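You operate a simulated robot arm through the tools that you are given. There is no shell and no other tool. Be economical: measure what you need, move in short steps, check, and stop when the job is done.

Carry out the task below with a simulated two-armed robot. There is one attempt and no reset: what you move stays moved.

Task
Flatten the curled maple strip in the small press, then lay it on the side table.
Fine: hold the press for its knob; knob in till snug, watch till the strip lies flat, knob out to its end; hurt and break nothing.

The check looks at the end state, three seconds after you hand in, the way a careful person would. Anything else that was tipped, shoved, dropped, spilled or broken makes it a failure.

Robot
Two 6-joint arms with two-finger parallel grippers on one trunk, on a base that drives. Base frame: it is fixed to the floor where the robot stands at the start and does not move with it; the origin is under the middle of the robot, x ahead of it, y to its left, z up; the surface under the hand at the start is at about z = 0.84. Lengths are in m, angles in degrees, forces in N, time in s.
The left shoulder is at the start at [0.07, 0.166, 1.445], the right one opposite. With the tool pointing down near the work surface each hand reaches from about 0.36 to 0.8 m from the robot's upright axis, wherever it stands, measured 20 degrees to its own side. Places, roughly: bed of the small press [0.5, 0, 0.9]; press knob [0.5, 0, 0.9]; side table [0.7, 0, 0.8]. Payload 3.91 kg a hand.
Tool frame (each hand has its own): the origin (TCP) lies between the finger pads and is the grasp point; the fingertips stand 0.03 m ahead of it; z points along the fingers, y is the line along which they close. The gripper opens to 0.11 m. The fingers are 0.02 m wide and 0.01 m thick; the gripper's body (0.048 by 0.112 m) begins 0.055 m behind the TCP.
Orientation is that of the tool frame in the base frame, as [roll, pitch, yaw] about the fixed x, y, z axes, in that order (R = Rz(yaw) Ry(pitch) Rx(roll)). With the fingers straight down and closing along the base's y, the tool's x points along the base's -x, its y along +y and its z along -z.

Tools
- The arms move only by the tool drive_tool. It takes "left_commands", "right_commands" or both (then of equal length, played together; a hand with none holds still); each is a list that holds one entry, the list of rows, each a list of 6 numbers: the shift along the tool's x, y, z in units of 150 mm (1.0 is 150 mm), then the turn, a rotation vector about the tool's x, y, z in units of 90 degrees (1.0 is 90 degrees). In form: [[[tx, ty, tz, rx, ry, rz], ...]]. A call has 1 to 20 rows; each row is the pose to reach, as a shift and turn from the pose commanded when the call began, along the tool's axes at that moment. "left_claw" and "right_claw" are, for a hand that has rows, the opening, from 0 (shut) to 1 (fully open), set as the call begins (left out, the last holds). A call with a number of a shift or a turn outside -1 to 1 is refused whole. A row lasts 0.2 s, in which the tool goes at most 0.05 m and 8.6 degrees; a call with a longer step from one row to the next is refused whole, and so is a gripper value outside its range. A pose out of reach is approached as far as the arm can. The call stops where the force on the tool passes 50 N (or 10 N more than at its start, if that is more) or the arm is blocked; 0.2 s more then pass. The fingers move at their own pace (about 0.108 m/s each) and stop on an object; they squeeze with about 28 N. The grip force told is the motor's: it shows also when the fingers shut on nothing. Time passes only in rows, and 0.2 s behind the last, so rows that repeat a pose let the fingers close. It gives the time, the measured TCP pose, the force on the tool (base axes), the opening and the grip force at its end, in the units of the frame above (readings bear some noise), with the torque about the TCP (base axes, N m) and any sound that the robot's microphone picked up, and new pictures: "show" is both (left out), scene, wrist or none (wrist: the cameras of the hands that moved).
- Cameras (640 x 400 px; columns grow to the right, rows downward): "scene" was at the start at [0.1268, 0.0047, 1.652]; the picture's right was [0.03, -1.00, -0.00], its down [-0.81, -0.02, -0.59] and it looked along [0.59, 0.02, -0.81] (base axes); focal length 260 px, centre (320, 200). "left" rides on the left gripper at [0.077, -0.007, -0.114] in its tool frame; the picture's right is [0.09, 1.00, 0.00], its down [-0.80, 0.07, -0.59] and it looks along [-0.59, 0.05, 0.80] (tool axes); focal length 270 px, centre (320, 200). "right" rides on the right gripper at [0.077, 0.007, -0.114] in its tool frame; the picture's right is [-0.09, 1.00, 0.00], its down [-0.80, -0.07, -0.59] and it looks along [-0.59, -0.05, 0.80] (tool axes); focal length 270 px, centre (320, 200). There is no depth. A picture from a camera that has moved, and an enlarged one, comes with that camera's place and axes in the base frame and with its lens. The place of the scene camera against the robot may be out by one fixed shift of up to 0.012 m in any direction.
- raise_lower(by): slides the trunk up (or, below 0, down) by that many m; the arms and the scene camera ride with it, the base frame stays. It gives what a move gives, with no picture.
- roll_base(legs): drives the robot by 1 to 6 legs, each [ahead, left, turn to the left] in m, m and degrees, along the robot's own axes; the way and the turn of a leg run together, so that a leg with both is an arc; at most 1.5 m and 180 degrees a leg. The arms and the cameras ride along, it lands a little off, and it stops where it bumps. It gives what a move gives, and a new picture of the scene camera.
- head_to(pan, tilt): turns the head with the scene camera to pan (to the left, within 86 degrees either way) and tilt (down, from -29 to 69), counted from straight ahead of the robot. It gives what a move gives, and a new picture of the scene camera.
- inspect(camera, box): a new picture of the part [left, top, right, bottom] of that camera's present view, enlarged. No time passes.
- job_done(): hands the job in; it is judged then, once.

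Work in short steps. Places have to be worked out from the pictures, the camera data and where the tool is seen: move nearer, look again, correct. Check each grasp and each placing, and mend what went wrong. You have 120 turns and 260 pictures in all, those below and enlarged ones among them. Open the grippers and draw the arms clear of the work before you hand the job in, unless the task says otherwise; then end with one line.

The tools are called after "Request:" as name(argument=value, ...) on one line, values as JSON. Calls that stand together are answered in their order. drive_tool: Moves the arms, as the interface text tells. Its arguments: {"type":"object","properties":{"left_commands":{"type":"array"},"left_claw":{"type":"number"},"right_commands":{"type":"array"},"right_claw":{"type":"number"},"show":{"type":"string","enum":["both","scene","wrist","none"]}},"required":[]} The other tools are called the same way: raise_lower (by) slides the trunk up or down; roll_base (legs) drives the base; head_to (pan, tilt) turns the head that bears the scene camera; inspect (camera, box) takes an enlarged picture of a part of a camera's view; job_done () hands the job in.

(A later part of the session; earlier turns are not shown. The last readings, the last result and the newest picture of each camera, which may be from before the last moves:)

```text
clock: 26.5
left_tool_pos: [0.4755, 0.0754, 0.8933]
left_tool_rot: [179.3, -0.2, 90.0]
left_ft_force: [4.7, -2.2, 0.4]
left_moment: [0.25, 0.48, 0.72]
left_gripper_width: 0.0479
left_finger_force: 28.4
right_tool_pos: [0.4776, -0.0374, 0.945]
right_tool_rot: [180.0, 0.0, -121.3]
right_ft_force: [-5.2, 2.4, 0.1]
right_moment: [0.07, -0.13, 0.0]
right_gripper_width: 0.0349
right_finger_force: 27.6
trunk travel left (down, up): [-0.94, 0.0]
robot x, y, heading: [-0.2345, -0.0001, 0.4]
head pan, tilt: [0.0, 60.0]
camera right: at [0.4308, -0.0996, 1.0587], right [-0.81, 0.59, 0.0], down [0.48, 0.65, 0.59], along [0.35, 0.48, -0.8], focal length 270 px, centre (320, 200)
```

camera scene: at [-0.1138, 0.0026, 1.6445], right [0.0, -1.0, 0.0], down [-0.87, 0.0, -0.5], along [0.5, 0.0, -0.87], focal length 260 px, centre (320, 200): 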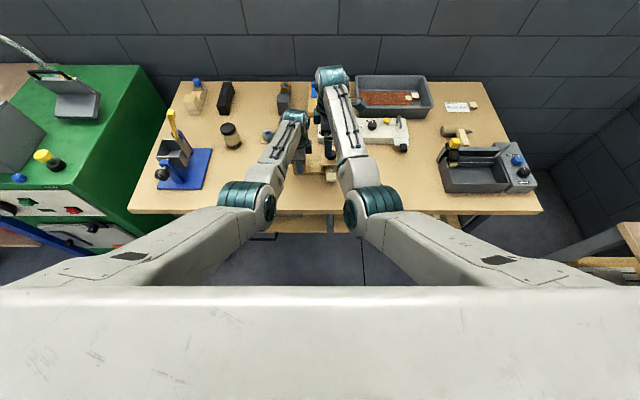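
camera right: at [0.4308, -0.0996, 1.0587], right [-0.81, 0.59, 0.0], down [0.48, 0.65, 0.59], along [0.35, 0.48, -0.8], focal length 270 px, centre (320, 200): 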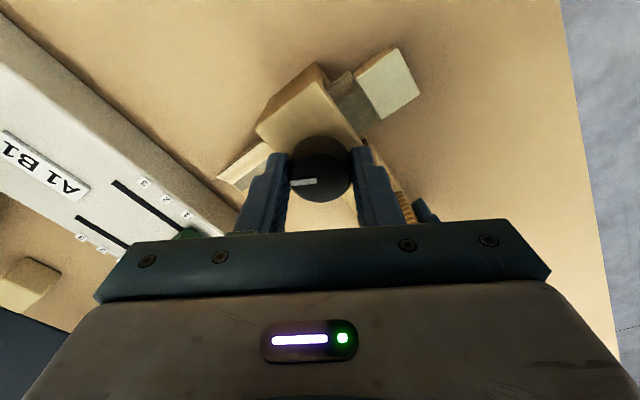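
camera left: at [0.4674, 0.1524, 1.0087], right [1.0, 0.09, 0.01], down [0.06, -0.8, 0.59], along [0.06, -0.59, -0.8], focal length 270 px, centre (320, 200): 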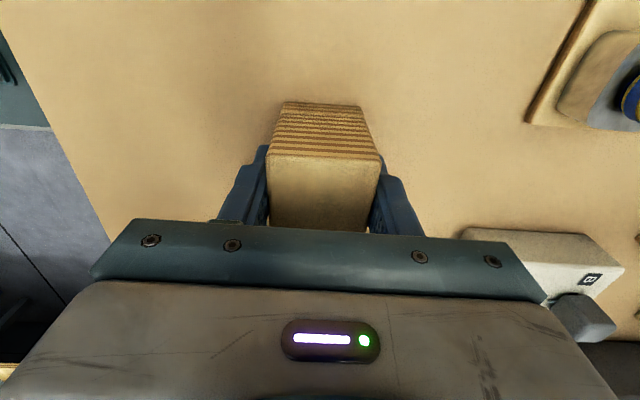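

The knob turns freely with the hand, with negligible moment. I continue 60° clockwise.

Request:
drive_tool(right_commands=[[[0, 0, 0, 0, 0, 0.08], [0, 0, 0, 0, 0, 0.16], [0, 0, 0, 0, 0, 0.24], [0, 0, 0, 0, 0, 0.32], [0, 0, 0, 0, 0, 0.4], [0, 0, 0, 0, 0, 0.48], [0, 0, 0, 0, 0, 0.56], [0, 0, 0, 0, 0, 0.64], [0, 0, 0, 0, 0, 0.64]]], show="wrist")

Request:
inspect(camera="scene", box=[305, 130, 355, 180])

```text
clock: 28.5
left_tool_pos: [0.4772, 0.0729, 0.8935]
left_tool_rot: [179.3, 0.0, 90.0]
left_ft_force: [0.5, -12.1, 12.3]
left_moment: [-0.7, 0.48, 0.04]
left_gripper_width: 0.0477
left_finger_force: 28.6
right_tool_pos: [0.4769, -0.0382, 0.9431]
right_tool_rot: [179.9, 0.0, -178.9]
right_ft_force: [-0.8, 11.9, -11.8]
right_moment: [-0.2, -0.43, 0.05]
right_gripper_width: 0.0353
right_finger_force: 27.8
trunk travel left (down, up): [-0.94, 0.0]
robot x, y, heading: [-0.233, -0.0003, 0.1]
head pan, tilt: [0.0, 60.0]
camera right: at [0.3991, -0.0329, 1.0583], right [0.07, 1.0, 0.0], down [0.8, -0.06, 0.59], along [0.59, -0.04, -0.8], focal length 270 px, centre (320, 200)
```

right: 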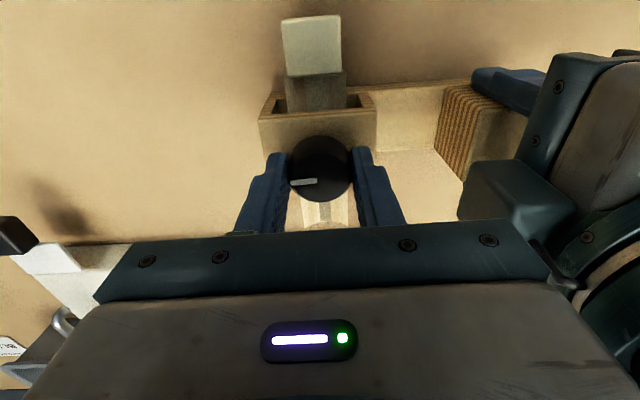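

```text
8.00 times, centred on (330, 155) of scene
camera zoom: at [-0.1128, 0.0027, 1.6444], right [0.0, -1.0, 0.0], down [-0.87, 0.0, -0.5], along [0.5, 0.0, -0.87], focal length 2078 px, centre (240, 560)
```

zoom: 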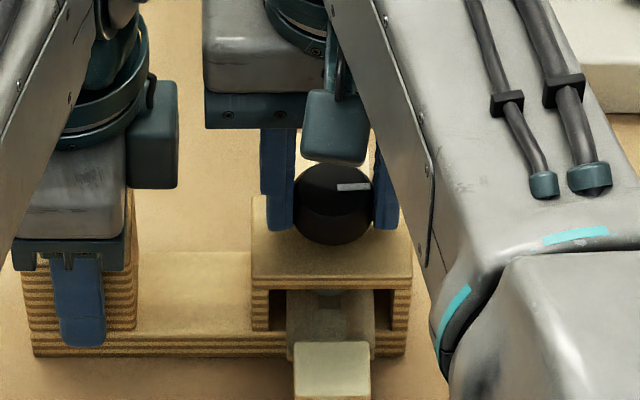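

The knob sank with the turn (pull of 12 N downward and sideways). I release, turn back 90° and shift ~2 mm to +y and down to relieve it.

Request:
drive_tool(right_commands=[[[0, 0, 0, 0, 0, 0], [0, 0, 0, 0, 0, 0], [0, 0.013, 0.013, 0, 0, -0.08], [0, 0.013, 0.013, 0, 0, -0.17], [0, 0.013, 0.013, 0, 0, -0.26], [0, 0.013, 0.013, 0, 0, -0.35], [0, 0.013, 0.013, 0, 0, -0.44], [0, 0.013, 0.013, 0, 0, -0.53], [0, 0.013, 0.013, 0, 0, -0.62], [0, 0.013, 0.013, 0, 0, -0.71], [0, 0.013, 0.013, 0, 0, -0.8], [0, 0.013, 0.013, 0, 0, -0.89], [0, 0.013, 0.013, 0, 0, -0.97], [0, 0.013, 0.013, 0, 0, -0.97]]], right_claw=0.6, show="wrist")

Request:
inspect(camera="right", box=[180, 50, 460, 240])

```text
clock: 31.5
left_tool_pos: [0.4764, 0.0738, 0.8934]
left_tool_rot: [179.3, -0.1, 90.0]
left_ft_force: [-1.2, -0.4, 0.7]
left_moment: [0.23, 0.17, 0.06]
left_gripper_width: 0.0479
left_finger_force: 28.0
right_tool_pos: [0.4763, -0.0377, 0.944]
right_tool_rot: [-179.9, 0.0, -91.5]
right_ft_force: [0.2, -0.4, 0.0]
right_moment: [0.0, -0.03, -0.01]
right_gripper_width: 0.0659
right_finger_force: 0.1
trunk travel left (down, up): [-0.94, 0.0]
robot x, y, heading: [-0.2335, -0.0027, 0.1]
head pan, tilt: [0.0, 60.0]
camera right: at [0.4669, -0.1132, 1.0567], right [-0.99, 0.11, 0.0], down [0.09, 0.8, 0.59], along [0.07, 0.59, -0.8], focal length 270 px, centre (320, 200)
```

right: 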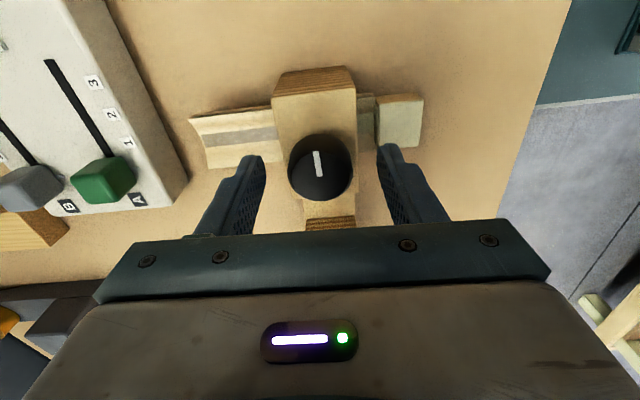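

```text
2.11 times, centred on (320, 145) of right
camera zoom: at [0.4669, -0.1132, 1.0567], right [-0.99, 0.11, 0.0], down [0.09, 0.8, 0.59], along [0.07, 0.59, -0.8], focal length 569 px, centre (320, 316)
```

zoom: 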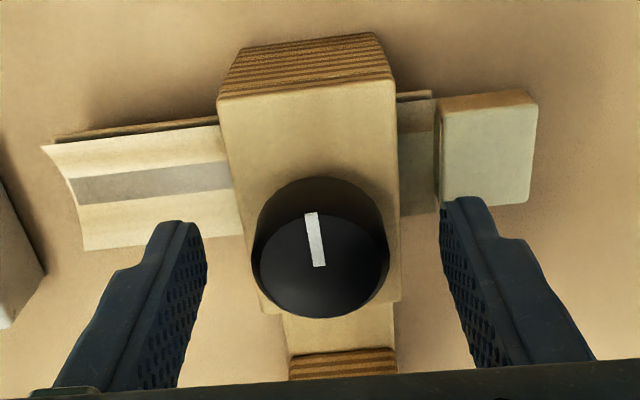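

The knob has turned 90°. Next stroke: close, then turn 90° clockwise, sinking ~1.5 mm.

Request:
drive_tool(right_commands=[[[0, 0, 0, 0, 0, 0], [0, 0, 0, 0, 0, 0], [0, 0, 0, 0, 0, 0], [0, 0, 0.001, 0, 0, 0.08], [0, 0, 0.002, 0, 0, 0.16], [0, 0, 0.003, 0, 0, 0.24], [0, 0, 0.004, 0, 0, 0.32], [0, 0, 0.005, 0, 0, 0.4], [0, 0, 0.006, 0, 0, 0.48], [0, 0, 0.007, 0, 0, 0.56], [0, 0, 0.008, 0, 0, 0.64], [0, 0, 0.009, 0, 0, 0.72], [0, 0, 0.009, 0, 0, 0.8], [0, 0, 0.01, 0, 0, 0.88], [0, 0, 0.01, 0, 0, 0.96], [0, 0, 0.01, 0, 0, 0.96]]], right_claw=0, show="wrist")

Request:
inspect(camera="scene", box=[305, 130, 355, 180])

```text
clock: 34.9
left_tool_pos: [0.4765, 0.0752, 0.8932]
left_tool_rot: [179.3, 0.0, 90.0]
left_ft_force: [-0.8, 4.7, 6.4]
left_moment: [-0.45, 0.27, -0.19]
left_gripper_width: 0.0479
left_finger_force: 28.5
right_tool_pos: [0.4765, -0.0363, 0.9405]
right_tool_rot: [-180.0, 0.0, -178.2]
right_ft_force: [1.5, -5.2, -3.8]
right_moment: [-0.47, -0.29, 0.01]
right_gripper_width: 0.0347
right_finger_force: 28.4
trunk travel left (down, up): [-0.94, 0.0]
robot x, y, heading: [-0.2323, -0.0015, 0.5]
head pan, tilt: [0.0, 60.0]
camera right: at [0.3989, -0.0318, 1.0544], right [0.06, 1.0, 0.0], down [0.8, -0.04, 0.59], along [0.59, -0.03, -0.8], focal length 270 px, centre (320, 200)
```

right: 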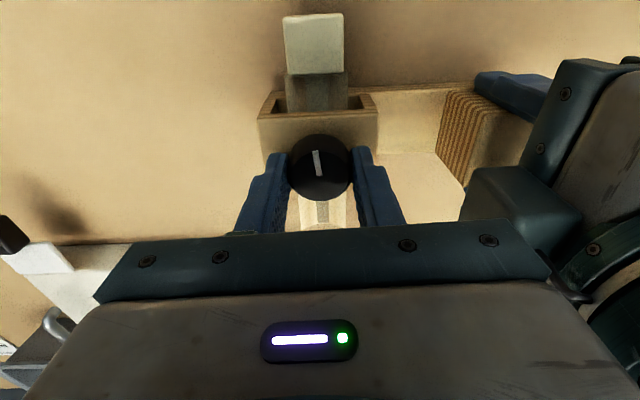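

```text
8.00 times, centred on (330, 155) of scene
camera zoom: at [-0.1132, 0.0024, 1.6444], right [0.0, -1.0, 0.0], down [-0.87, 0.0, -0.5], along [0.5, 0.0, -0.87], focal length 2078 px, centre (240, 560)
```

zoom: 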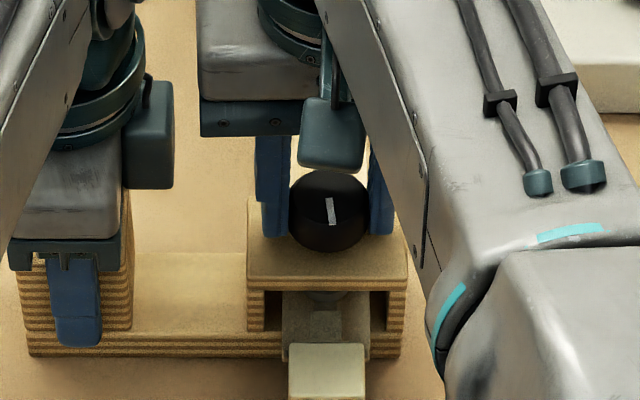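

Knob now turned ~180°, low torque. Release and swing back for another stroke, keeping the height.

Request:
drive_tool(right_commands=[[[0, 0, 0, 0, 0, 0], [0, 0, 0, 0, 0, 0], [0, -0.005, 0, 0, 0, -0.08], [0, -0.005, 0, 0, 0, -0.17], [0, -0.005, 0, 0, 0, -0.26], [0, -0.005, 0, 0, 0, -0.35], [0, -0.005, 0, 0, 0, -0.44], [0, -0.005, 0, 0, 0, -0.53], [0, -0.005, 0, 0, 0, -0.62], [0, -0.005, 0, 0, 0, -0.71], [0, -0.005, 0, 0, 0, -0.8], [0, -0.005, 0, 0, 0, -0.89], [0, -0.005, 0, 0, 0, -0.97], [0, -0.005, 0, 0, 0, -0.97]]], right_claw=0.6, show="none")

Request:
inspect(camera="right", box=[180, 50, 460, 240])

```text
clock: 37.9
left_tool_pos: [0.4755, 0.0747, 0.8937]
left_tool_rot: [179.2, -0.2, 89.9]
left_ft_force: [0.3, 0.4, 1.9]
left_moment: [0.38, 0.11, -0.02]
left_gripper_width: 0.048
left_finger_force: 27.9
right_tool_pos: [0.4774, -0.0373, 0.9421]
right_tool_rot: [-179.8, 0.1, -90.6]
right_ft_force: [0.2, -0.2, 0.0]
right_moment: [0.02, 0.01, 0.02]
right_gripper_width: 0.0659
right_finger_force: 0.2
trunk travel left (down, up): [-0.94, 0.0]
robot x, y, heading: [-0.2344, 0.0011, 0.1]
head pan, tilt: [0.0, 60.0]
```

```text
2.11 times, centred on (320, 145) of right
camera zoom: at [0.4687, -0.1144, 1.056], right [-1.0, 0.1, 0.0], down [0.08, 0.8, 0.59], along [0.06, 0.59, -0.8], focal length 569 px, centre (320, 316)
```

zoom: 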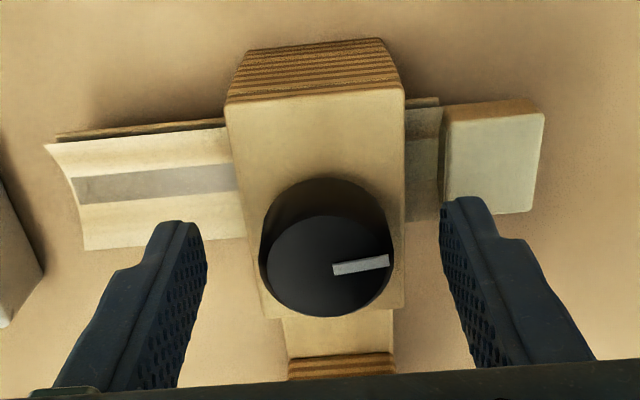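

Third stroke clockwise; strip's far end still cupped.

Request:
drive_tool(right_commands=[[[0, 0, 0, 0, 0, 0], [0, 0, 0, 0, 0, 0], [0, 0, 0, 0, 0, 0], [0, 0, 0.001, 0, 0, 0.08], [0, 0, 0.002, 0, 0, 0.16], [0, 0, 0.003, 0, 0, 0.24], [0, 0, 0.004, 0, 0, 0.32], [0, 0, 0.005, 0, 0, 0.4], [0, 0, 0.006, 0, 0, 0.48], [0, 0, 0.007, 0, 0, 0.56], [0, 0, 0.008, 0, 0, 0.64], [0, 0, 0.009, 0, 0, 0.72], [0, 0, 0.009, 0, 0, 0.8], [0, 0, 0.01, 0, 0, 0.88], [0, 0, 0.01, 0, 0, 0.96], [0, 0, 0.01, 0, 0, 0.96]]], right_claw=0, show="none")

Request:
inspect(camera="right", box=[180, 0, 460, 240])

Request:
inspect(camera="scene", box=[305, 130, 355, 180])

```text
clock: 41.3
left_tool_pos: [0.4769, 0.0742, 0.8943]
left_tool_rot: [179.3, 0.0, 89.9]
left_ft_force: [-0.8, -6.1, 10.2]
left_moment: [-0.61, 0.56, -0.15]
left_gripper_width: 0.0476
left_finger_force: 28.1
right_tool_pos: [0.4759, -0.0374, 0.9395]
right_tool_rot: [180.0, 0.0, -177.1]
right_ft_force: [0.8, 6.6, -11.2]
right_moment: [-0.35, -0.64, 0.03]
right_gripper_width: 0.0348
right_finger_force: 28.2
trunk travel left (down, up): [-0.94, 0.0]
robot x, y, heading: [-0.2339, -0.0002, 0.3]
head pan, tilt: [0.0, 60.0]
```

```text
1.67 times, centred on (320, 120) of right
camera zoom: at [0.3988, -0.0347, 1.0535], right [0.04, 1.0, 0.0], down [0.8, -0.03, 0.59], along [0.59, -0.02, -0.8], focal length 450 px, centre (320, 333)
```

zoom: 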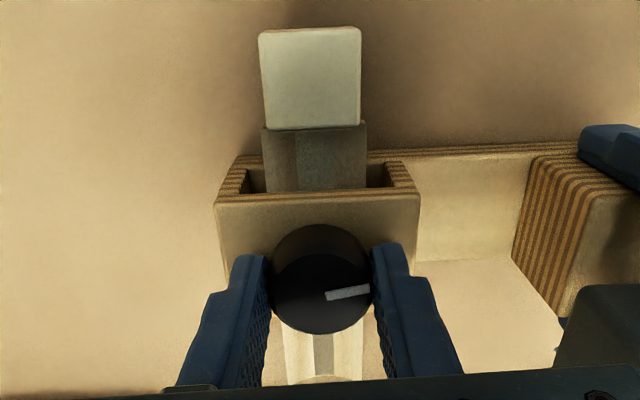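

```text
8.00 times, centred on (330, 155) of scene
camera zoom: at [-0.1128, 0.0027, 1.6444], right [0.0, -1.0, 0.0], down [-0.87, 0.0, -0.5], along [0.5, 0.0, -0.87], focal length 2078 px, centre (240, 560)
```

zoom: 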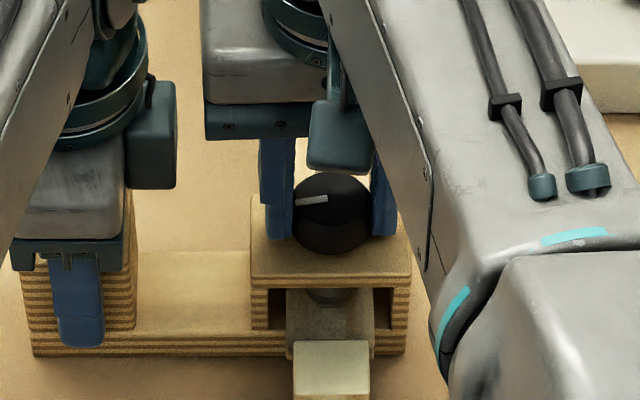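

Three-quarter turn done; the ram is now visible descending under the bridge. Swing back again.

Request:
drive_tool(right_commands=[[[0, 0, 0, 0, 0, 0], [0, 0, 0, 0, 0, 0], [0, 0.005, 0, 0, 0, -0.08], [0, 0.005, 0, 0, 0, -0.17], [0, 0.005, 0, 0, 0, -0.26], [0, 0.005, 0, 0, 0, -0.35], [0, 0.005, 0, 0, 0, -0.44], [0, 0.005, 0, 0, 0, -0.53], [0, 0.005, 0, 0, 0, -0.62], [0, 0.005, 0, 0, 0, -0.71], [0, 0.005, 0, 0, 0, -0.8], [0, 0.005, 0, 0, 0, -0.89], [0, 0.005, 0, 0, 0, -0.97], [0, 0.005, 0, 0, 0, -0.97]]], right_claw=0.6, show="none")

Request:
inspect(camera="right", box=[180, 50, 460, 240])

```text
clock: 44.3
left_tool_pos: [0.4761, 0.0741, 0.8945]
left_tool_rot: [179.3, -0.1, 90.0]
left_ft_force: [-0.8, -1.3, 0.7]
left_moment: [0.25, 0.08, 0.0]
left_gripper_width: 0.0478
left_finger_force: 28.0
right_tool_pos: [0.4765, -0.0359, 0.9392]
right_tool_rot: [179.9, 0.0, -89.7]
right_ft_force: [-0.2, 0.2, -0.1]
right_moment: [-0.01, 0.01, -0.01]
right_gripper_width: 0.0661
right_finger_force: 0.1
trunk travel left (down, up): [-0.94, 0.0]
robot x, y, heading: [-0.235, 0.0005, 0.0]
head pan, tilt: [0.0, 60.0]
```

```text
2.11 times, centred on (320, 145) of right
camera zoom: at [0.4699, -0.1134, 1.054], right [-1.0, 0.08, 0.0], down [0.07, 0.8, 0.59], along [0.05, 0.59, -0.8], focal length 569 px, centre (320, 316)
```

zoom: 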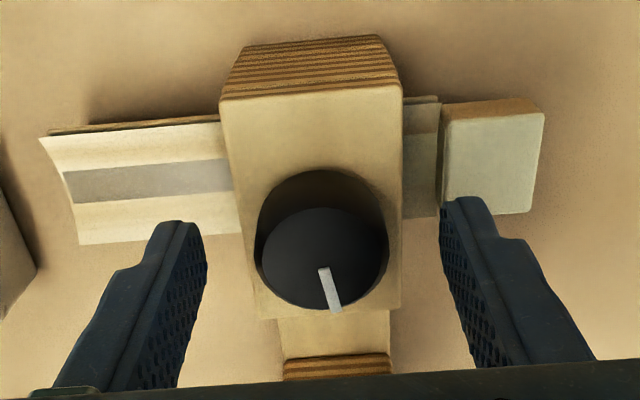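

Fourth stroke, same height, watching the moment.

Request:
drive_tool(right_commands=[[[0, 0, 0, 0, 0, 0], [0, 0, 0, 0, 0, 0], [0, 0, 0, 0, 0, 0], [0, 0, 0, 0, 0, 0.08], [0, 0, 0, 0, 0, 0.16], [0, 0, 0, 0, 0, 0.24], [0, 0, 0, 0, 0, 0.32], [0, 0, 0, 0, 0, 0.4], [0, 0, 0, 0, 0, 0.48], [0, 0, 0, 0, 0, 0.56], [0, 0, 0, 0, 0, 0.64], [0, 0, 0, 0, 0, 0.72], [0, 0, 0, 0, 0, 0.8], [0, 0, 0, 0, 0, 0.88], [0, 0, 0, 0, 0, 0.96], [0, 0, 0, 0, 0, 0.96]]], right_claw=0, show="none")

Request:
inspect(camera="right", box=[180, 0, 460, 240])

Request:
inspect(camera="scene", box=[305, 130, 355, 180])

```text
clock: 47.7
left_tool_pos: [0.4771, 0.0735, 0.8935]
left_tool_rot: [179.2, -0.1, 89.9]
left_ft_force: [-0.3, -0.6, 1.5]
left_moment: [0.3, 0.14, -0.36]
left_gripper_width: 0.0479
left_finger_force: 28.5
right_tool_pos: [0.4774, -0.0378, 0.9394]
right_tool_rot: [-180.0, 0.0, -176.3]
right_ft_force: [-0.7, -0.6, 0.2]
right_moment: [-0.39, -0.09, 0.31]
right_gripper_width: 0.0346
right_finger_force: 28.2
trunk travel left (down, up): [-0.94, 0.0]
robot x, y, heading: [-0.2327, -0.0001, 0.2]
head pan, tilt: [0.0, 60.0]
```

```text
1.67 times, centred on (320, 120) of right
camera zoom: at [0.3997, -0.0352, 1.0539], right [0.02, 1.0, 0.0], down [0.8, -0.02, 0.59], along [0.59, -0.01, -0.8], focal length 450 px, centre (320, 333)
```

zoom: 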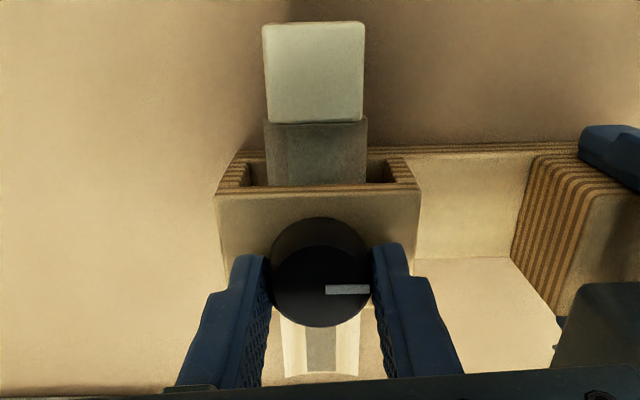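

```text
8.00 times, centred on (330, 155) of scene
camera zoom: at [-0.1132, 0.0026, 1.6444], right [0.0, -1.0, 0.0], down [-0.87, 0.0, -0.5], along [0.5, 0.0, -0.87], focal length 2078 px, centre (240, 560)
```

zoom: 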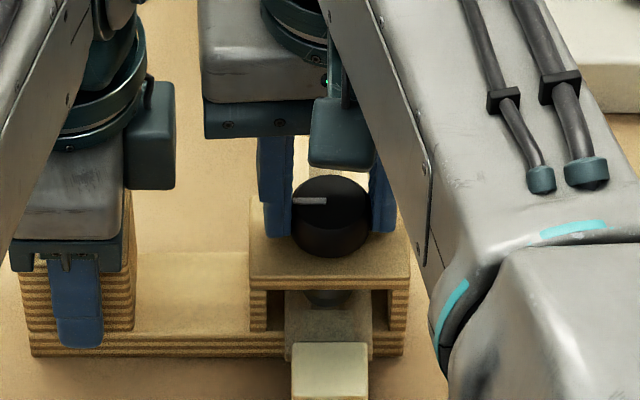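

The pointer hardly moved this time and the moment rose to ~0.31 N·m: the knob is snug. I open, swing back so the camera sees the strip, and watch it.

Request:
drive_tool(right_commands=[[[0, 0, 0, 0, 0, 0], [0, 0, 0, 0, 0, 0], [0, 0, 0, 0, 0, -0.08], [0, 0, 0, 0, 0, -0.17], [0, 0, 0, 0, 0, -0.26], [0, 0, 0, 0, 0, -0.35], [0, 0, 0, 0, 0, -0.44], [0, 0, 0, 0, 0, -0.53], [0, 0, 0, 0, 0, -0.62], [0, 0, 0, 0, 0, -0.71], [0, 0, 0, 0, 0, -0.8], [0, 0, 0, 0, 0, -0.89], [0, 0, 0, 0, 0, -0.97], [0, 0, 0, 0, 0, -0.97]]], right_claw=0.6, show="none")

Request:
inspect(camera="right", box=[180, 50, 460, 240])

```text
clock: 50.7
left_tool_pos: [0.4761, 0.0745, 0.8933]
left_tool_rot: [179.3, 0.0, 90.0]
left_ft_force: [0.2, 0.0, 0.6]
left_moment: [0.23, 0.05, 0.01]
left_gripper_width: 0.0479
left_finger_force: 27.9
right_tool_pos: [0.4762, -0.0367, 0.9404]
right_tool_rot: [180.0, 0.0, -88.7]
right_ft_force: [-0.1, -0.3, -0.1]
right_moment: [-0.03, 0.0, 0.0]
right_gripper_width: 0.0659
right_finger_force: 0.2
trunk travel left (down, up): [-0.94, 0.0]
robot x, y, heading: [-0.2329, -0.0038, 0.0]
head pan, tilt: [0.0, 60.0]
```

```text
2.11 times, centred on (320, 145) of right
camera zoom: at [0.4709, -0.1134, 1.054], right [-1.0, 0.07, 0.0], down [0.05, 0.8, 0.59], along [0.04, 0.59, -0.8], focal length 569 px, centre (320, 316)
```

zoom: 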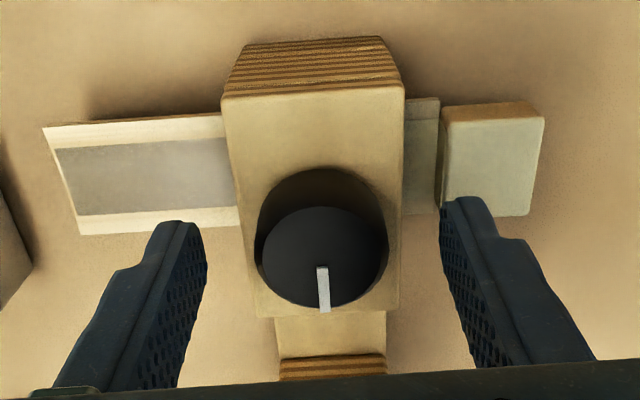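

The strip is flattening (the end line is straighter, grey band widening). I wait ~3 s and look again.

Request:
drive_tool(right_commands=[[[0, 0, 0, 0, 0, 0], [0, 0, 0, 0, 0, 0], [0, 0, 0, 0, 0, 0], [0, 0, 0, 0, 0, 0], [0, 0, 0, 0, 0, 0], [0, 0, 0, 0, 0, 0], [0, 0, 0, 0, 0, 0], [0, 0, 0, 0, 0, 0], [0, 0, 0, 0, 0, 0], [0, 0, 0, 0, 0, 0], [0, 0, 0, 0, 0, 0], [0, 0, 0, 0, 0, 0], [0, 0, 0, 0, 0, 0], [0, 0, 0, 0, 0, 0]]], show="none")

Request:
inspect(camera="right", box=[180, 50, 460, 240])

```text
clock: 53.7
left_tool_pos: [0.4772, 0.0747, 0.8937]
left_tool_rot: [179.2, -0.1, 90.0]
left_ft_force: [-0.4, -0.2, -0.1]
left_moment: [0.23, 0.06, 0.03]
left_gripper_width: 0.0476
left_finger_force: 27.9
right_tool_pos: [0.4767, -0.0352, 0.9409]
right_tool_rot: [-180.0, 0.0, -88.9]
right_ft_force: [-0.8, -0.3, -0.1]
right_moment: [0.0, 0.02, -0.02]
right_gripper_width: 0.066
right_finger_force: 0.1
trunk travel left (down, up): [-0.94, 0.0]
robot x, y, heading: [-0.2349, 0.0004, 0.2]
head pan, tilt: [0.0, 60.0]
```

```text
2.11 times, centred on (320, 145) of right
camera zoom: at [0.4707, -0.1133, 1.054], right [-1.0, 0.07, 0.0], down [0.05, 0.8, 0.59], along [0.04, 0.59, -0.8], focal length 569 px, centre (320, 316)
```

zoom: 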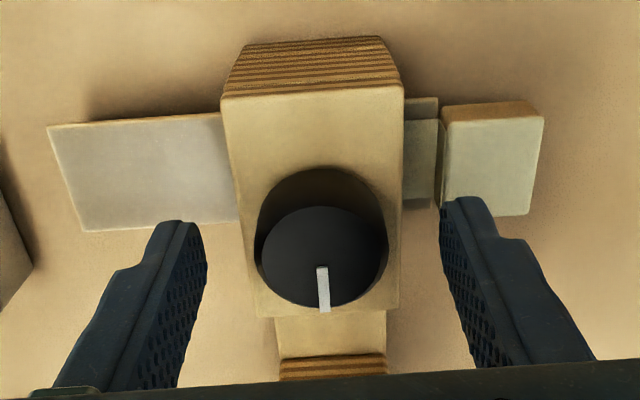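

The strip now lies flat all across. I swing the open hand to yaw -180 for the unscrewing strokes.

Request:
drive_tool(right_commands=[[[0, 0, 0, 0, 0, 0.09], [0, 0, 0, 0, 0, 0.18], [0, 0, 0, 0, 0, 0.27], [0, 0, 0, 0, 0, 0.36], [0, 0, 0, 0, 0, 0.45], [0, 0, 0, 0, 0, 0.54], [0, 0, 0, 0, 0, 0.63], [0, 0, 0, 0, 0, 0.72], [0, 0, 0, 0, 0, 0.81], [0, 0, 0, 0, 0, 0.9], [0, 0, 0, 0, 0, 0.99], [0, 0, 0, 0, 0, 0.99]]], show="none")

Request:
drive_tool(right_commands=[[[0, 0, 0, 0, 0, 0], [0, 0, 0, 0, 0, 0], [0, 0, 0, 0, 0, 0], [0, 0, 0, 0, 0, -0.08], [0, 0, 0, 0, 0, -0.16], [0, 0, 0, 0, 0, -0.24], [0, 0, -0.002, 0, 0, -0.32], [0, 0, -0.004, 0, 0, -0.4], [0, 0, -0.006, 0, 0, -0.48], [0, 0, -0.008, 0, 0, -0.56], [0, 0, -0.01, 0, 0, -0.64], [0, 0, -0.01, 0, 0, -0.72], [0, 0, -0.01, 0, 0, -0.8], [0, 0, -0.01, 0, 0, -0.88], [0, 0, -0.01, 0, 0, -0.96], [0, 0, -0.01, 0, 0, -0.96]]], right_claw=0, show="wrist")

```text
clock: 56.3
left_tool_pos: [0.4758, 0.0754, 0.8934]
left_tool_rot: [179.4, -0.1, 90.0]
left_ft_force: [-0.9, 0.2, 0.5]
left_moment: [0.24, 0.05, 0.0]
left_gripper_width: 0.0479
left_finger_force: 28.0
right_tool_pos: [0.4772, -0.0361, 0.9412]
right_tool_rot: [180.0, -0.1, -178.1]
right_ft_force: [-0.1, -0.1, -0.1]
right_moment: [0.0, 0.04, 0.01]
right_gripper_width: 0.0662
right_finger_force: 0.1
trunk travel left (down, up): [-0.94, 0.0]
robot x, y, heading: [-0.2331, 0.0011, 0.5]
head pan, tilt: [0.0, 60.0]
```

```text
clock: 59.7
left_tool_pos: [0.4755, 0.0754, 0.8939]
left_tool_rot: [179.2, -0.2, 90.0]
left_ft_force: [5.4, 7.0, -4.2]
left_moment: [0.18, 0.53, 0.7]
left_gripper_width: 0.0477
left_finger_force: 28.3
right_tool_pos: [0.4758, -0.0381, 0.9409]
right_tool_rot: [-179.8, 0.1, -91.5]
right_ft_force: [-5.6, -7.6, 11.3]
right_moment: [-0.2, -0.06, -0.04]
right_gripper_width: 0.0347
right_finger_force: 28.1
trunk travel left (down, up): [-0.94, 0.0]
robot x, y, heading: [-0.2325, 0.0032, -0.0]
head pan, tilt: [0.0, 60.0]
camera right: at [0.4671, -0.1133, 1.0557], right [-0.99, 0.11, 0.0], down [0.09, 0.8, 0.59], along [0.07, 0.59, -0.8], focal length 270 px, centre (320, 200)
```

right: 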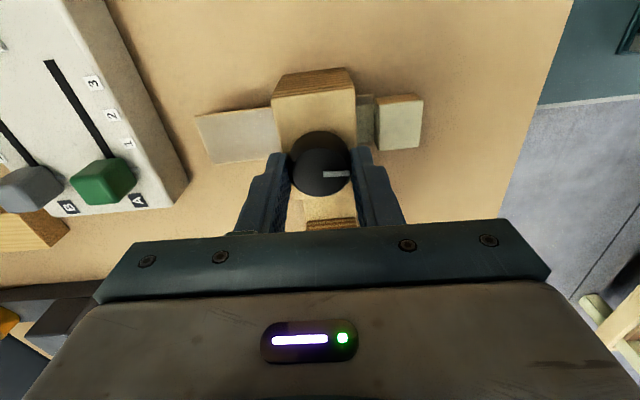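

Backed out 90°; strip stays flat. Release and swing back for the next outward stroke, raising ~1.5 mm.

Request:
drive_tool(right_commands=[[[0, 0, 0, 0, 0, 0], [0, 0, 0, 0, 0, 0], [0, 0, -0.01, 0, 0, 0.08], [0, 0, -0.01, 0, 0, 0.17], [0, 0, -0.01, 0, 0, 0.26], [0, 0, -0.01, 0, 0, 0.35], [0, 0, -0.01, 0, 0, 0.44], [0, 0, -0.01, 0, 0, 0.53], [0, 0, -0.01, 0, 0, 0.62], [0, 0, -0.01, 0, 0, 0.71], [0, 0, -0.01, 0, 0, 0.8], [0, 0, -0.01, 0, 0, 0.89], [0, 0, -0.01, 0, 0, 0.97], [0, 0, -0.01, 0, 0, 0.97]]], right_claw=0.6, show="none")

Request:
drive_tool(right_commands=[[[0, 0, 0, 0, 0, 0], [0, 0, 0, 0, 0, 0], [0, 0, 0, 0, 0, 0], [0, 0, 0, 0, 0, -0.08], [0, 0, 0, 0, 0, -0.16], [0, 0, 0, 0, 0, -0.24], [0, 0, -0.002, 0, 0, -0.32], [0, 0, -0.004, 0, 0, -0.4], [0, 0, -0.006, 0, 0, -0.48], [0, 0, -0.008, 0, 0, -0.56], [0, 0, -0.01, 0, 0, -0.64], [0, 0, -0.01, 0, 0, -0.72], [0, 0, -0.01, 0, 0, -0.8], [0, 0, -0.01, 0, 0, -0.88], [0, 0, -0.01, 0, 0, -0.96], [0, 0, -0.01, 0, 0, -0.96]]], right_claw=0, show="wrist")

```text
clock: 62.7
left_tool_pos: [0.476, 0.074, 0.8932]
left_tool_rot: [179.2, -0.2, 90.0]
left_ft_force: [0.2, -2.1, 1.7]
left_moment: [-0.53, 0.05, 0.13]
left_gripper_width: 0.0481
left_finger_force: 27.9
right_tool_pos: [0.4764, -0.0363, 0.9429]
right_tool_rot: [-179.9, 0.0, -179.0]
right_ft_force: [0.2, -0.1, -0.2]
right_moment: [0.0, -0.01, 0.02]
right_gripper_width: 0.0659
right_finger_force: 0.0
trunk travel left (down, up): [-0.94, 0.0]
robot x, y, heading: [-0.2336, 0.0001, -0.2]
head pan, tilt: [0.0, 60.0]
```

```text
clock: 66.1
left_tool_pos: [0.4757, 0.0743, 0.8939]
left_tool_rot: [179.3, -0.1, 90.0]
left_ft_force: [4.9, 8.3, -7.5]
left_moment: [0.37, 0.45, 0.68]
left_gripper_width: 0.0477
left_finger_force: 28.0
right_tool_pos: [0.4762, -0.0359, 0.9444]
right_tool_rot: [-179.9, 0.1, -92.4]
right_ft_force: [-4.1, -7.5, 15.7]
right_moment: [-0.16, -0.08, -0.03]
right_gripper_width: 0.0342
right_finger_force: 27.8
trunk travel left (down, up): [-0.94, 0.0]
robot x, y, heading: [-0.2331, -0.0006, 0.1]
head pan, tilt: [0.0, 60.0]
camera right: at [0.4657, -0.1122, 1.0586], right [-0.99, 0.13, 0.0], down [0.1, 0.8, 0.6], along [0.08, 0.59, -0.8], focal length 270 px, centre (320, 200)
```

right: 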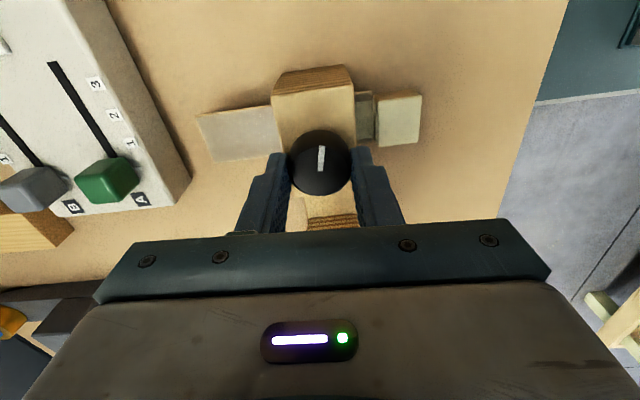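

Out by 180°. Another swing back (raising ~2.5 mm) and outward stroke.

Request:
drive_tool(right_commands=[[[0, 0, 0, 0, 0, 0], [0, 0, 0, 0, 0, 0], [0, 0, -0.015, 0, 0, 0.08], [0, 0, -0.015, 0, 0, 0.17], [0, 0, -0.015, 0, 0, 0.26], [0, 0, -0.015, 0, 0, 0.35], [0, 0, -0.015, 0, 0, 0.44], [0, 0, -0.015, 0, 0, 0.53], [0, 0, -0.015, 0, 0, 0.62], [0, 0, -0.015, 0, 0, 0.71], [0, 0, -0.015, 0, 0, 0.8], [0, 0, -0.015, 0, 0, 0.89], [0, 0, -0.015, 0, 0, 0.97], [0, 0, -0.015, 0, 0, 0.97]]], right_claw=0.6, show="none")

Request:
drive_tool(right_commands=[[[0, 0, 0, 0, 0, 0], [0, 0, 0, 0, 0, 0], [0, 0, 0, 0, 0, 0], [0, 0, 0, 0, 0, -0.08], [0, 0, 0, 0, 0, -0.16], [0, 0, 0, 0, 0, -0.24], [0, 0, -0.002, 0, 0, -0.32], [0, 0, -0.004, 0, 0, -0.4], [0, 0, -0.006, 0, 0, -0.48], [0, 0, -0.008, 0, 0, -0.56], [0, 0, -0.01, 0, 0, -0.64], [0, 0, -0.01, 0, 0, -0.72], [0, 0, -0.01, 0, 0, -0.8], [0, 0, -0.01, 0, 0, -0.88], [0, 0, -0.01, 0, 0, -0.96], [0, 0, -0.01, 0, 0, -0.96]]], right_claw=0, show="wrist")

```text
clock: 69.1
left_tool_pos: [0.4756, 0.0753, 0.8926]
left_tool_rot: [179.3, -0.1, 89.9]
left_ft_force: [0.7, -1.6, 0.2]
left_moment: [-0.46, 0.05, 0.18]
left_gripper_width: 0.0479
left_finger_force: 28.2
right_tool_pos: [0.4754, -0.038, 0.9456]
right_tool_rot: [-180.0, 0.1, -179.9]
right_ft_force: [1.2, 0.1, 0.4]
right_moment: [0.01, 0.0, 0.02]
right_gripper_width: 0.0659
right_finger_force: 0.0
trunk travel left (down, up): [-0.94, 0.0]
robot x, y, heading: [-0.2306, 0.0009, 0.2]
head pan, tilt: [0.0, 60.0]
```

```text
clock: 72.5
left_tool_pos: [0.4767, 0.075, 0.8924]
left_tool_rot: [179.3, -0.1, 90.0]
left_ft_force: [6.8, 7.0, -4.4]
left_moment: [0.15, 0.38, 0.75]
left_gripper_width: 0.0478
left_finger_force: 28.4
right_tool_pos: [0.4776, -0.0365, 0.9505]
right_tool_rot: [-179.8, 0.0, -93.3]
right_ft_force: [-5.0, -6.0, 11.9]
right_moment: [-0.18, 0.08, -0.04]
right_gripper_width: 0.0339
right_finger_force: 28.0
trunk travel left (down, up): [-0.94, 0.0]
robot x, y, heading: [-0.2337, 0.0022, 0.4]
head pan, tilt: [0.0, 60.0]
camera right: at [0.4648, -0.1129, 1.0633], right [-0.99, 0.15, 0.0], down [0.12, 0.8, 0.6], along [0.09, 0.59, -0.8], focal length 270 px, centre (320, 200)
```

right: 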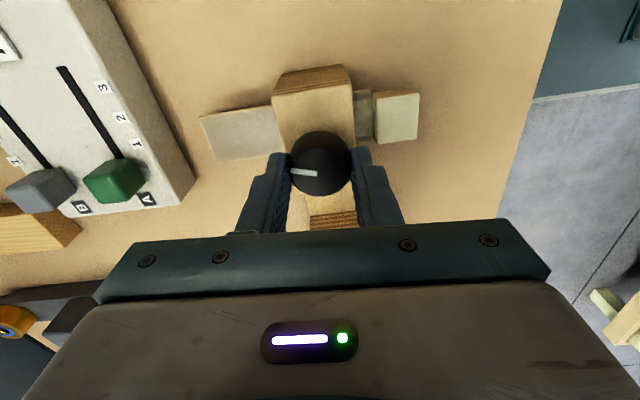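

The pointer is back where it began, still with no stop felt. One more outward stroke to find the end.

Request:
drive_tool(right_commands=[[[0, 0, 0, 0, 0, 0], [0, 0, 0, 0, 0, 0], [0, 0, -0.015, 0, 0, 0.08], [0, 0, -0.015, 0, 0, 0.17], [0, 0, -0.015, 0, 0, 0.26], [0, 0, -0.015, 0, 0, 0.35], [0, 0, -0.015, 0, 0, 0.44], [0, 0, -0.015, 0, 0, 0.53], [0, 0, -0.015, 0, 0, 0.62], [0, 0, -0.015, 0, 0, 0.71], [0, 0, -0.015, 0, 0, 0.8], [0, 0, -0.015, 0, 0, 0.89], [0, 0, -0.015, 0, 0, 0.96], [0, 0, -0.015, 0, 0, 0.96]]], right_claw=0.6, show="wrist")

Request:
drive_tool(right_commands=[[[0, 0, 0, 0, 0, 0], [0, 0, 0, 0, 0, 0], [0, 0, 0, 0, 0, 0], [0, 0, 0, 0, 0, -0.08], [0, 0, 0, 0, 0, -0.16], [0, 0, 0, 0, 0, -0.24], [0, 0, 0, 0, 0, -0.24]]], right_claw=0, show="wrist")

```text
clock: 75.5
left_tool_pos: [0.4764, 0.0745, 0.8935]
left_tool_rot: [179.3, -0.2, 89.9]
left_ft_force: [1.0, -1.2, 1.1]
left_moment: [-0.39, 0.06, 0.15]
left_gripper_width: 0.0478
left_finger_force: 28.2
right_tool_pos: [0.4776, -0.0374, 0.9502]
right_tool_rot: [-180.0, -0.1, -179.9]
right_ft_force: [0.8, 0.3, -0.2]
right_moment: [0.03, -0.02, 0.02]
right_gripper_width: 0.066
right_finger_force: 0.0
trunk travel left (down, up): [-0.94, 0.0]
robot x, y, heading: [-0.2328, -0.0008, 0.4]
head pan, tilt: [0.0, 60.0]
camera right: at [0.3993, -0.0297, 1.0641], right [0.09, 1.0, 0.0], down [0.8, -0.07, 0.6], along [0.59, -0.05, -0.8], focal length 270 px, centre (320, 200)
```

right: 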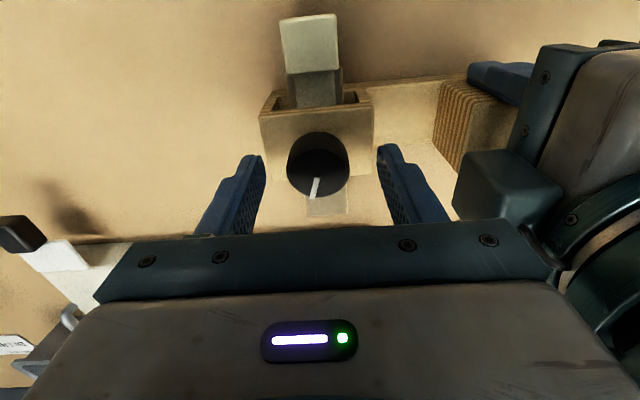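

```text
clock: 77.1
left_tool_pos: [0.4762, 0.0752, 0.8948]
left_tool_rot: [179.3, 0.0, 89.9]
left_ft_force: [-0.1, 6.8, -0.5]
left_moment: [-0.31, 0.18, 0.6]
left_gripper_width: 0.048
left_finger_force: 28.1
right_tool_pos: [0.4764, -0.0368, 0.9509]
right_tool_rot: [-180.0, 0.0, -158.2]
right_ft_force: [-0.4, -8.7, 4.0]
right_moment: [-0.43, 0.03, -0.48]
right_gripper_width: 0.0346
right_finger_force: 27.8
trunk travel left (down, up): [-0.94, 0.0]
robot x, y, heading: [-0.2324, -0.0051, 0.2]
head pan, tilt: [0.0, 60.0]
camera right: at [0.4013, -0.0592, 1.0645], right [-0.29, 0.96, 0.0], down [0.77, 0.23, 0.6], along [0.57, 0.17, -0.8], focal length 270 px, centre (320, 200)
```

right: 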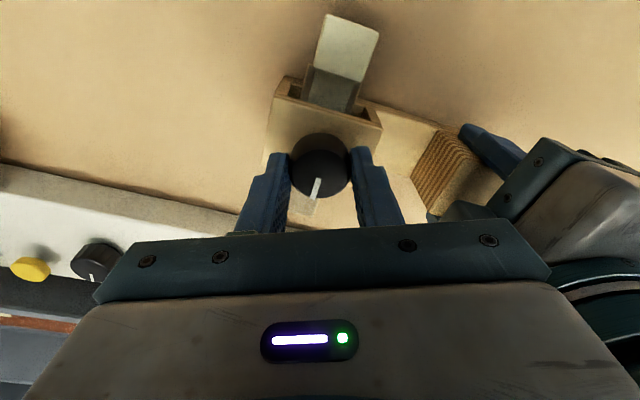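

Moment jumped to ~0.48 N·m with the pointer back at its initial +x direction: the end stop. I confirm with one tiny extra turn.

Request:
drive_tool(right_commands=[[[0, 0, 0, 0, 0, -0.05], [0, 0, 0, 0, 0, -0.1], [0, 0, 0, 0, 0, -0.1]]], show="wrist")

Request:
inspect(camera="scene", box=[305, 130, 355, 180])

```text
clock: 77.9
left_tool_pos: [0.4768, 0.074, 0.8933]
left_tool_rot: [179.5, 0.0, 90.0]
left_ft_force: [-1.4, 10.9, 0.4]
left_moment: [-0.17, 0.15, 0.15]
left_gripper_width: 0.048
left_finger_force: 27.7
right_tool_pos: [0.4754, -0.0371, 0.951]
right_tool_rot: [179.9, 0.0, -149.0]
right_ft_force: [-0.2, -9.4, 1.7]
right_moment: [-0.53, -0.07, -0.29]
right_gripper_width: 0.0346
right_finger_force: 27.6
trunk travel left (down, up): [-0.94, 0.0]
robot x, y, heading: [-0.233, 0.002, 0.1]
head pan, tilt: [0.0, 60.0]
camera right: at [0.4063, -0.0704, 1.0643], right [-0.44, 0.9, 0.0], down [0.72, 0.35, 0.6], along [0.54, 0.26, -0.8], focal length 270 px, centre (320, 200)
```

right: 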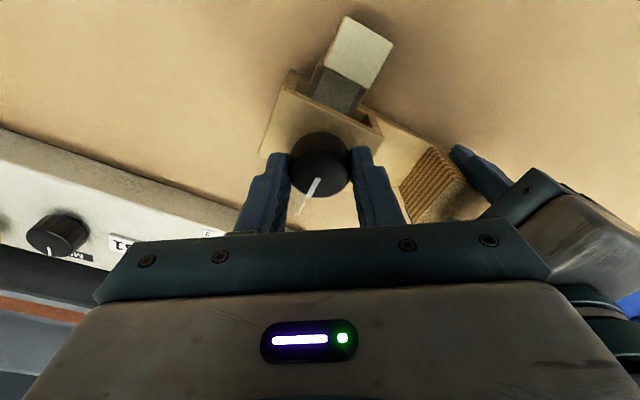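

```text
8.00 times, centred on (330, 155) of scene
camera zoom: at [-0.1136, 0.0028, 1.6444], right [0.0, -1.0, 0.0], down [-0.87, 0.0, -0.5], along [0.5, 0.0, -0.87], focal length 2078 px, centre (240, 560)
```

zoom: 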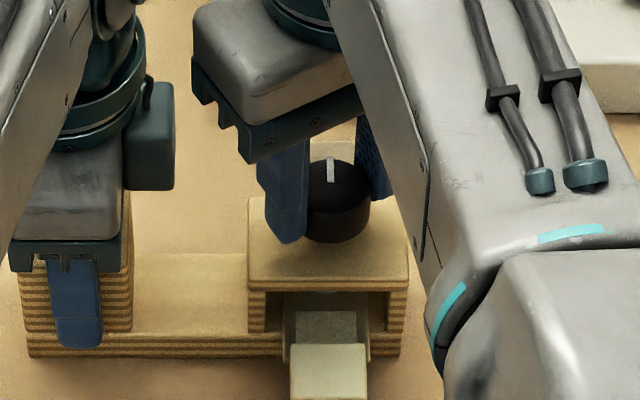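

Confirmed: grip just slips and the pointer stays at +x, so the knob is at its outer end. I release the knob, lift the right hand, then release and lift the left.

Request:
drive_tool(right_commands=[[[0, 0, 0, 0, 0, 0], [0, 0, 0, 0, 0, 0], [0, 0, -0.2, 0, 0, 0], [0, 0, -0.5, 0, 0, 0], [0, 0, -0.5, 0, 0, 0]]], right_claw=0.7, show="none")

Request:
drive_tool(left_commands=[[[0, 0, 0, 0, 0, 0], [0, 0, 0, 0, 0, 0], [0, 0, 0, 0, 0, 0], [0, 0, -0.2, 0, 0, 0], [0, 0, -0.5, 0, 0, 0], [0, 0, -0.7, 0, 0, 0], [0.3, 0, -0.7, 0, 0, 0], [0.6, 0, -0.7, 0, 0, 0], [0.6, 0, -0.7, 0, 0, 0]]], left_claw=1.0, show="scene")

Request:
inspect(camera="scene", box=[285, 120, 385, 190])

```text
clock: 79.1
left_tool_pos: [0.4759, 0.0753, 0.894]
left_tool_rot: [179.5, 0.0, 90.0]
left_ft_force: [-0.8, -0.2, 0.2]
left_moment: [0.23, 0.05, -0.03]
left_gripper_width: 0.0477
left_finger_force: 27.6
right_tool_pos: [0.4787, -0.0395, 1.0237]
right_tool_rot: [-179.9, 0.0, -149.2]
right_ft_force: [-0.6, -0.1, 0.9]
right_moment: [-0.04, -0.01, -0.04]
right_gripper_width: 0.077
right_finger_force: 0.1
trunk travel left (down, up): [-0.94, 0.0]
robot x, y, heading: [-0.2355, 0.0017, 0.1]
head pan, tilt: [0.0, 60.0]
```

```text
clock: 81.1
left_tool_pos: [0.473, 0.1629, 1.001]
left_tool_rot: [179.3, -0.1, 89.9]
left_ft_force: [-0.7, -0.5, 0.1]
left_moment: [0.04, 0.02, 0.06]
left_gripper_width: 0.1102
left_finger_force: 0.2
right_tool_pos: [0.4785, -0.0397, 1.0231]
right_tool_rot: [179.9, 0.2, -149.1]
right_ft_force: [0.0, 0.3, 0.4]
right_moment: [0.01, 0.01, 0.01]
right_gripper_width: 0.0771
right_finger_force: 0.0
trunk travel left (down, up): [-0.94, 0.0]
robot x, y, heading: [-0.2336, -0.0029, 0.2]
head pan, tilt: [0.0, 60.0]
camera scene: at [-0.1136, 0.0005, 1.6445], right [0.0, -1.0, 0.0], down [-0.87, 0.0, -0.5], along [0.5, 0.0, -0.87], focal length 260 px, centre (320, 200)
```

scene: 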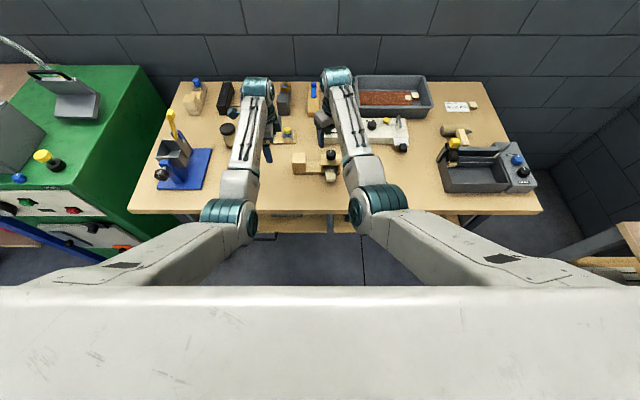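

```text
5.71 times, centred on (335, 155) of scene
camera zoom: at [-0.1136, 0.0005, 1.6445], right [0.0, -1.0, 0.0], down [-0.87, 0.0, -0.5], along [0.5, 0.0, -0.87], focal length 1484 px, centre (234, 457)
```

zoom: 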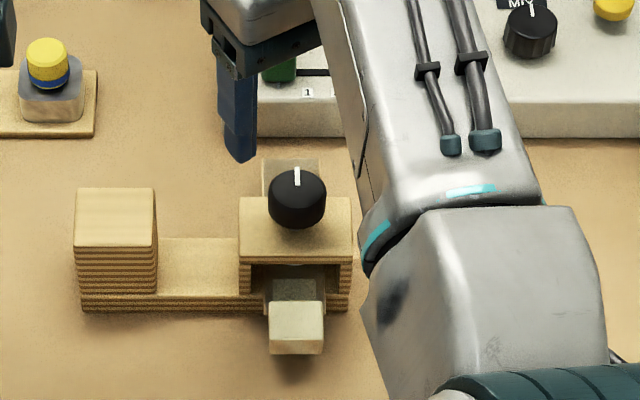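

Everything is as before with the strip flat. I back the base 0.07 m so the right hand can pull the strip straight toward me.

Request:
roll_base(legs=[[-0.07, 0, 0]])

```text
clock: 82.1
left_tool_pos: [0.4085, 0.166, 0.9938]
left_tool_rot: [179.8, 0.0, 90.0]
left_ft_force: [0.6, -0.5, -0.7]
left_moment: [0.02, 0.03, 0.01]
left_gripper_width: 0.1099
left_finger_force: 0.0
right_tool_pos: [0.4141, -0.0388, 1.0171]
right_tool_rot: [179.8, -0.4, -149.1]
right_ft_force: [0.0, -0.1, 0.0]
right_moment: [-0.02, 0.07, -0.04]
right_gripper_width: 0.077
right_finger_force: 0.1
trunk travel left (down, up): [-0.94, 0.0]
robot x, y, heading: [-0.3051, -0.0009, 0.2]
head pan, tilt: [0.0, 60.0]
camera scene: at [-0.1717, 0.0033, 1.6433], right [0.0, -1.0, 0.0], down [-0.87, 0.0, -0.49], along [0.49, 0.0, -0.87], focal length 260 px, centre (320, 200)
```

scene: 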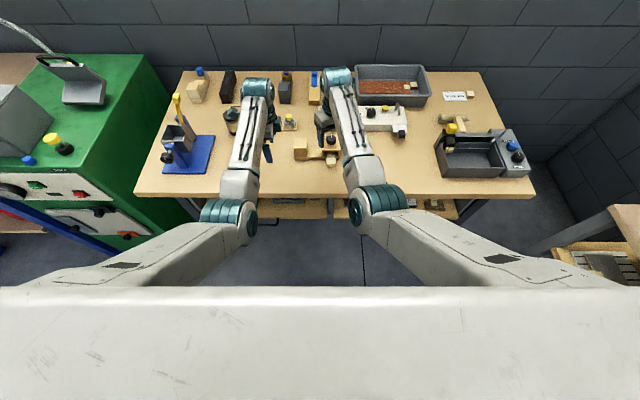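

The right hand is nearly above the tab. I turn it to yaw 180 and look.

Request:
drive_tool(right_commands=[[[0, 0, 0, 0, 0, 0.09], [0, 0, 0, 0, 0, 0.18], [0, 0, 0, 0, 0, 0.27], [0, 0, 0, 0, 0, 0.344], [0, 0, 0, 0, 0, 0.344]]], right_claw=0.7, show="wrist")

```text
clock: 83.3
left_tool_pos: [0.4029, 0.1633, 0.9989]
left_tool_rot: [179.4, -0.1, 90.0]
left_ft_force: [-0.1, 0.5, -0.5]
left_moment: [0.0, 0.0, -0.01]
left_gripper_width: 0.11
left_finger_force: 0.0
right_tool_pos: [0.4091, -0.0386, 1.0225]
right_tool_rot: [180.0, 0.0, 179.8]
right_ft_force: [0.6, -0.2, -0.2]
right_moment: [0.01, 0.0, 0.02]
right_gripper_width: 0.077
right_finger_force: 0.1
trunk travel left (down, up): [-0.94, 0.0]
robot x, y, heading: [-0.3009, 0.0003, 0.4]
head pan, tilt: [0.0, 60.0]
camera right: at [0.3311, -0.0306, 1.136], right [0.09, 1.0, 0.0], down [0.8, -0.07, 0.59], along [0.59, -0.05, -0.8], focal length 270 px, centre (320, 200)
```

right: 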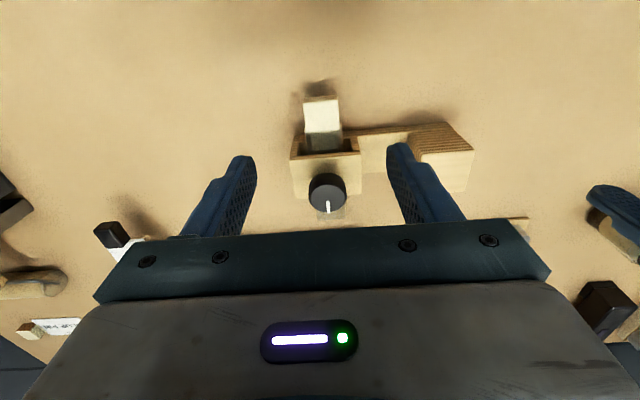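

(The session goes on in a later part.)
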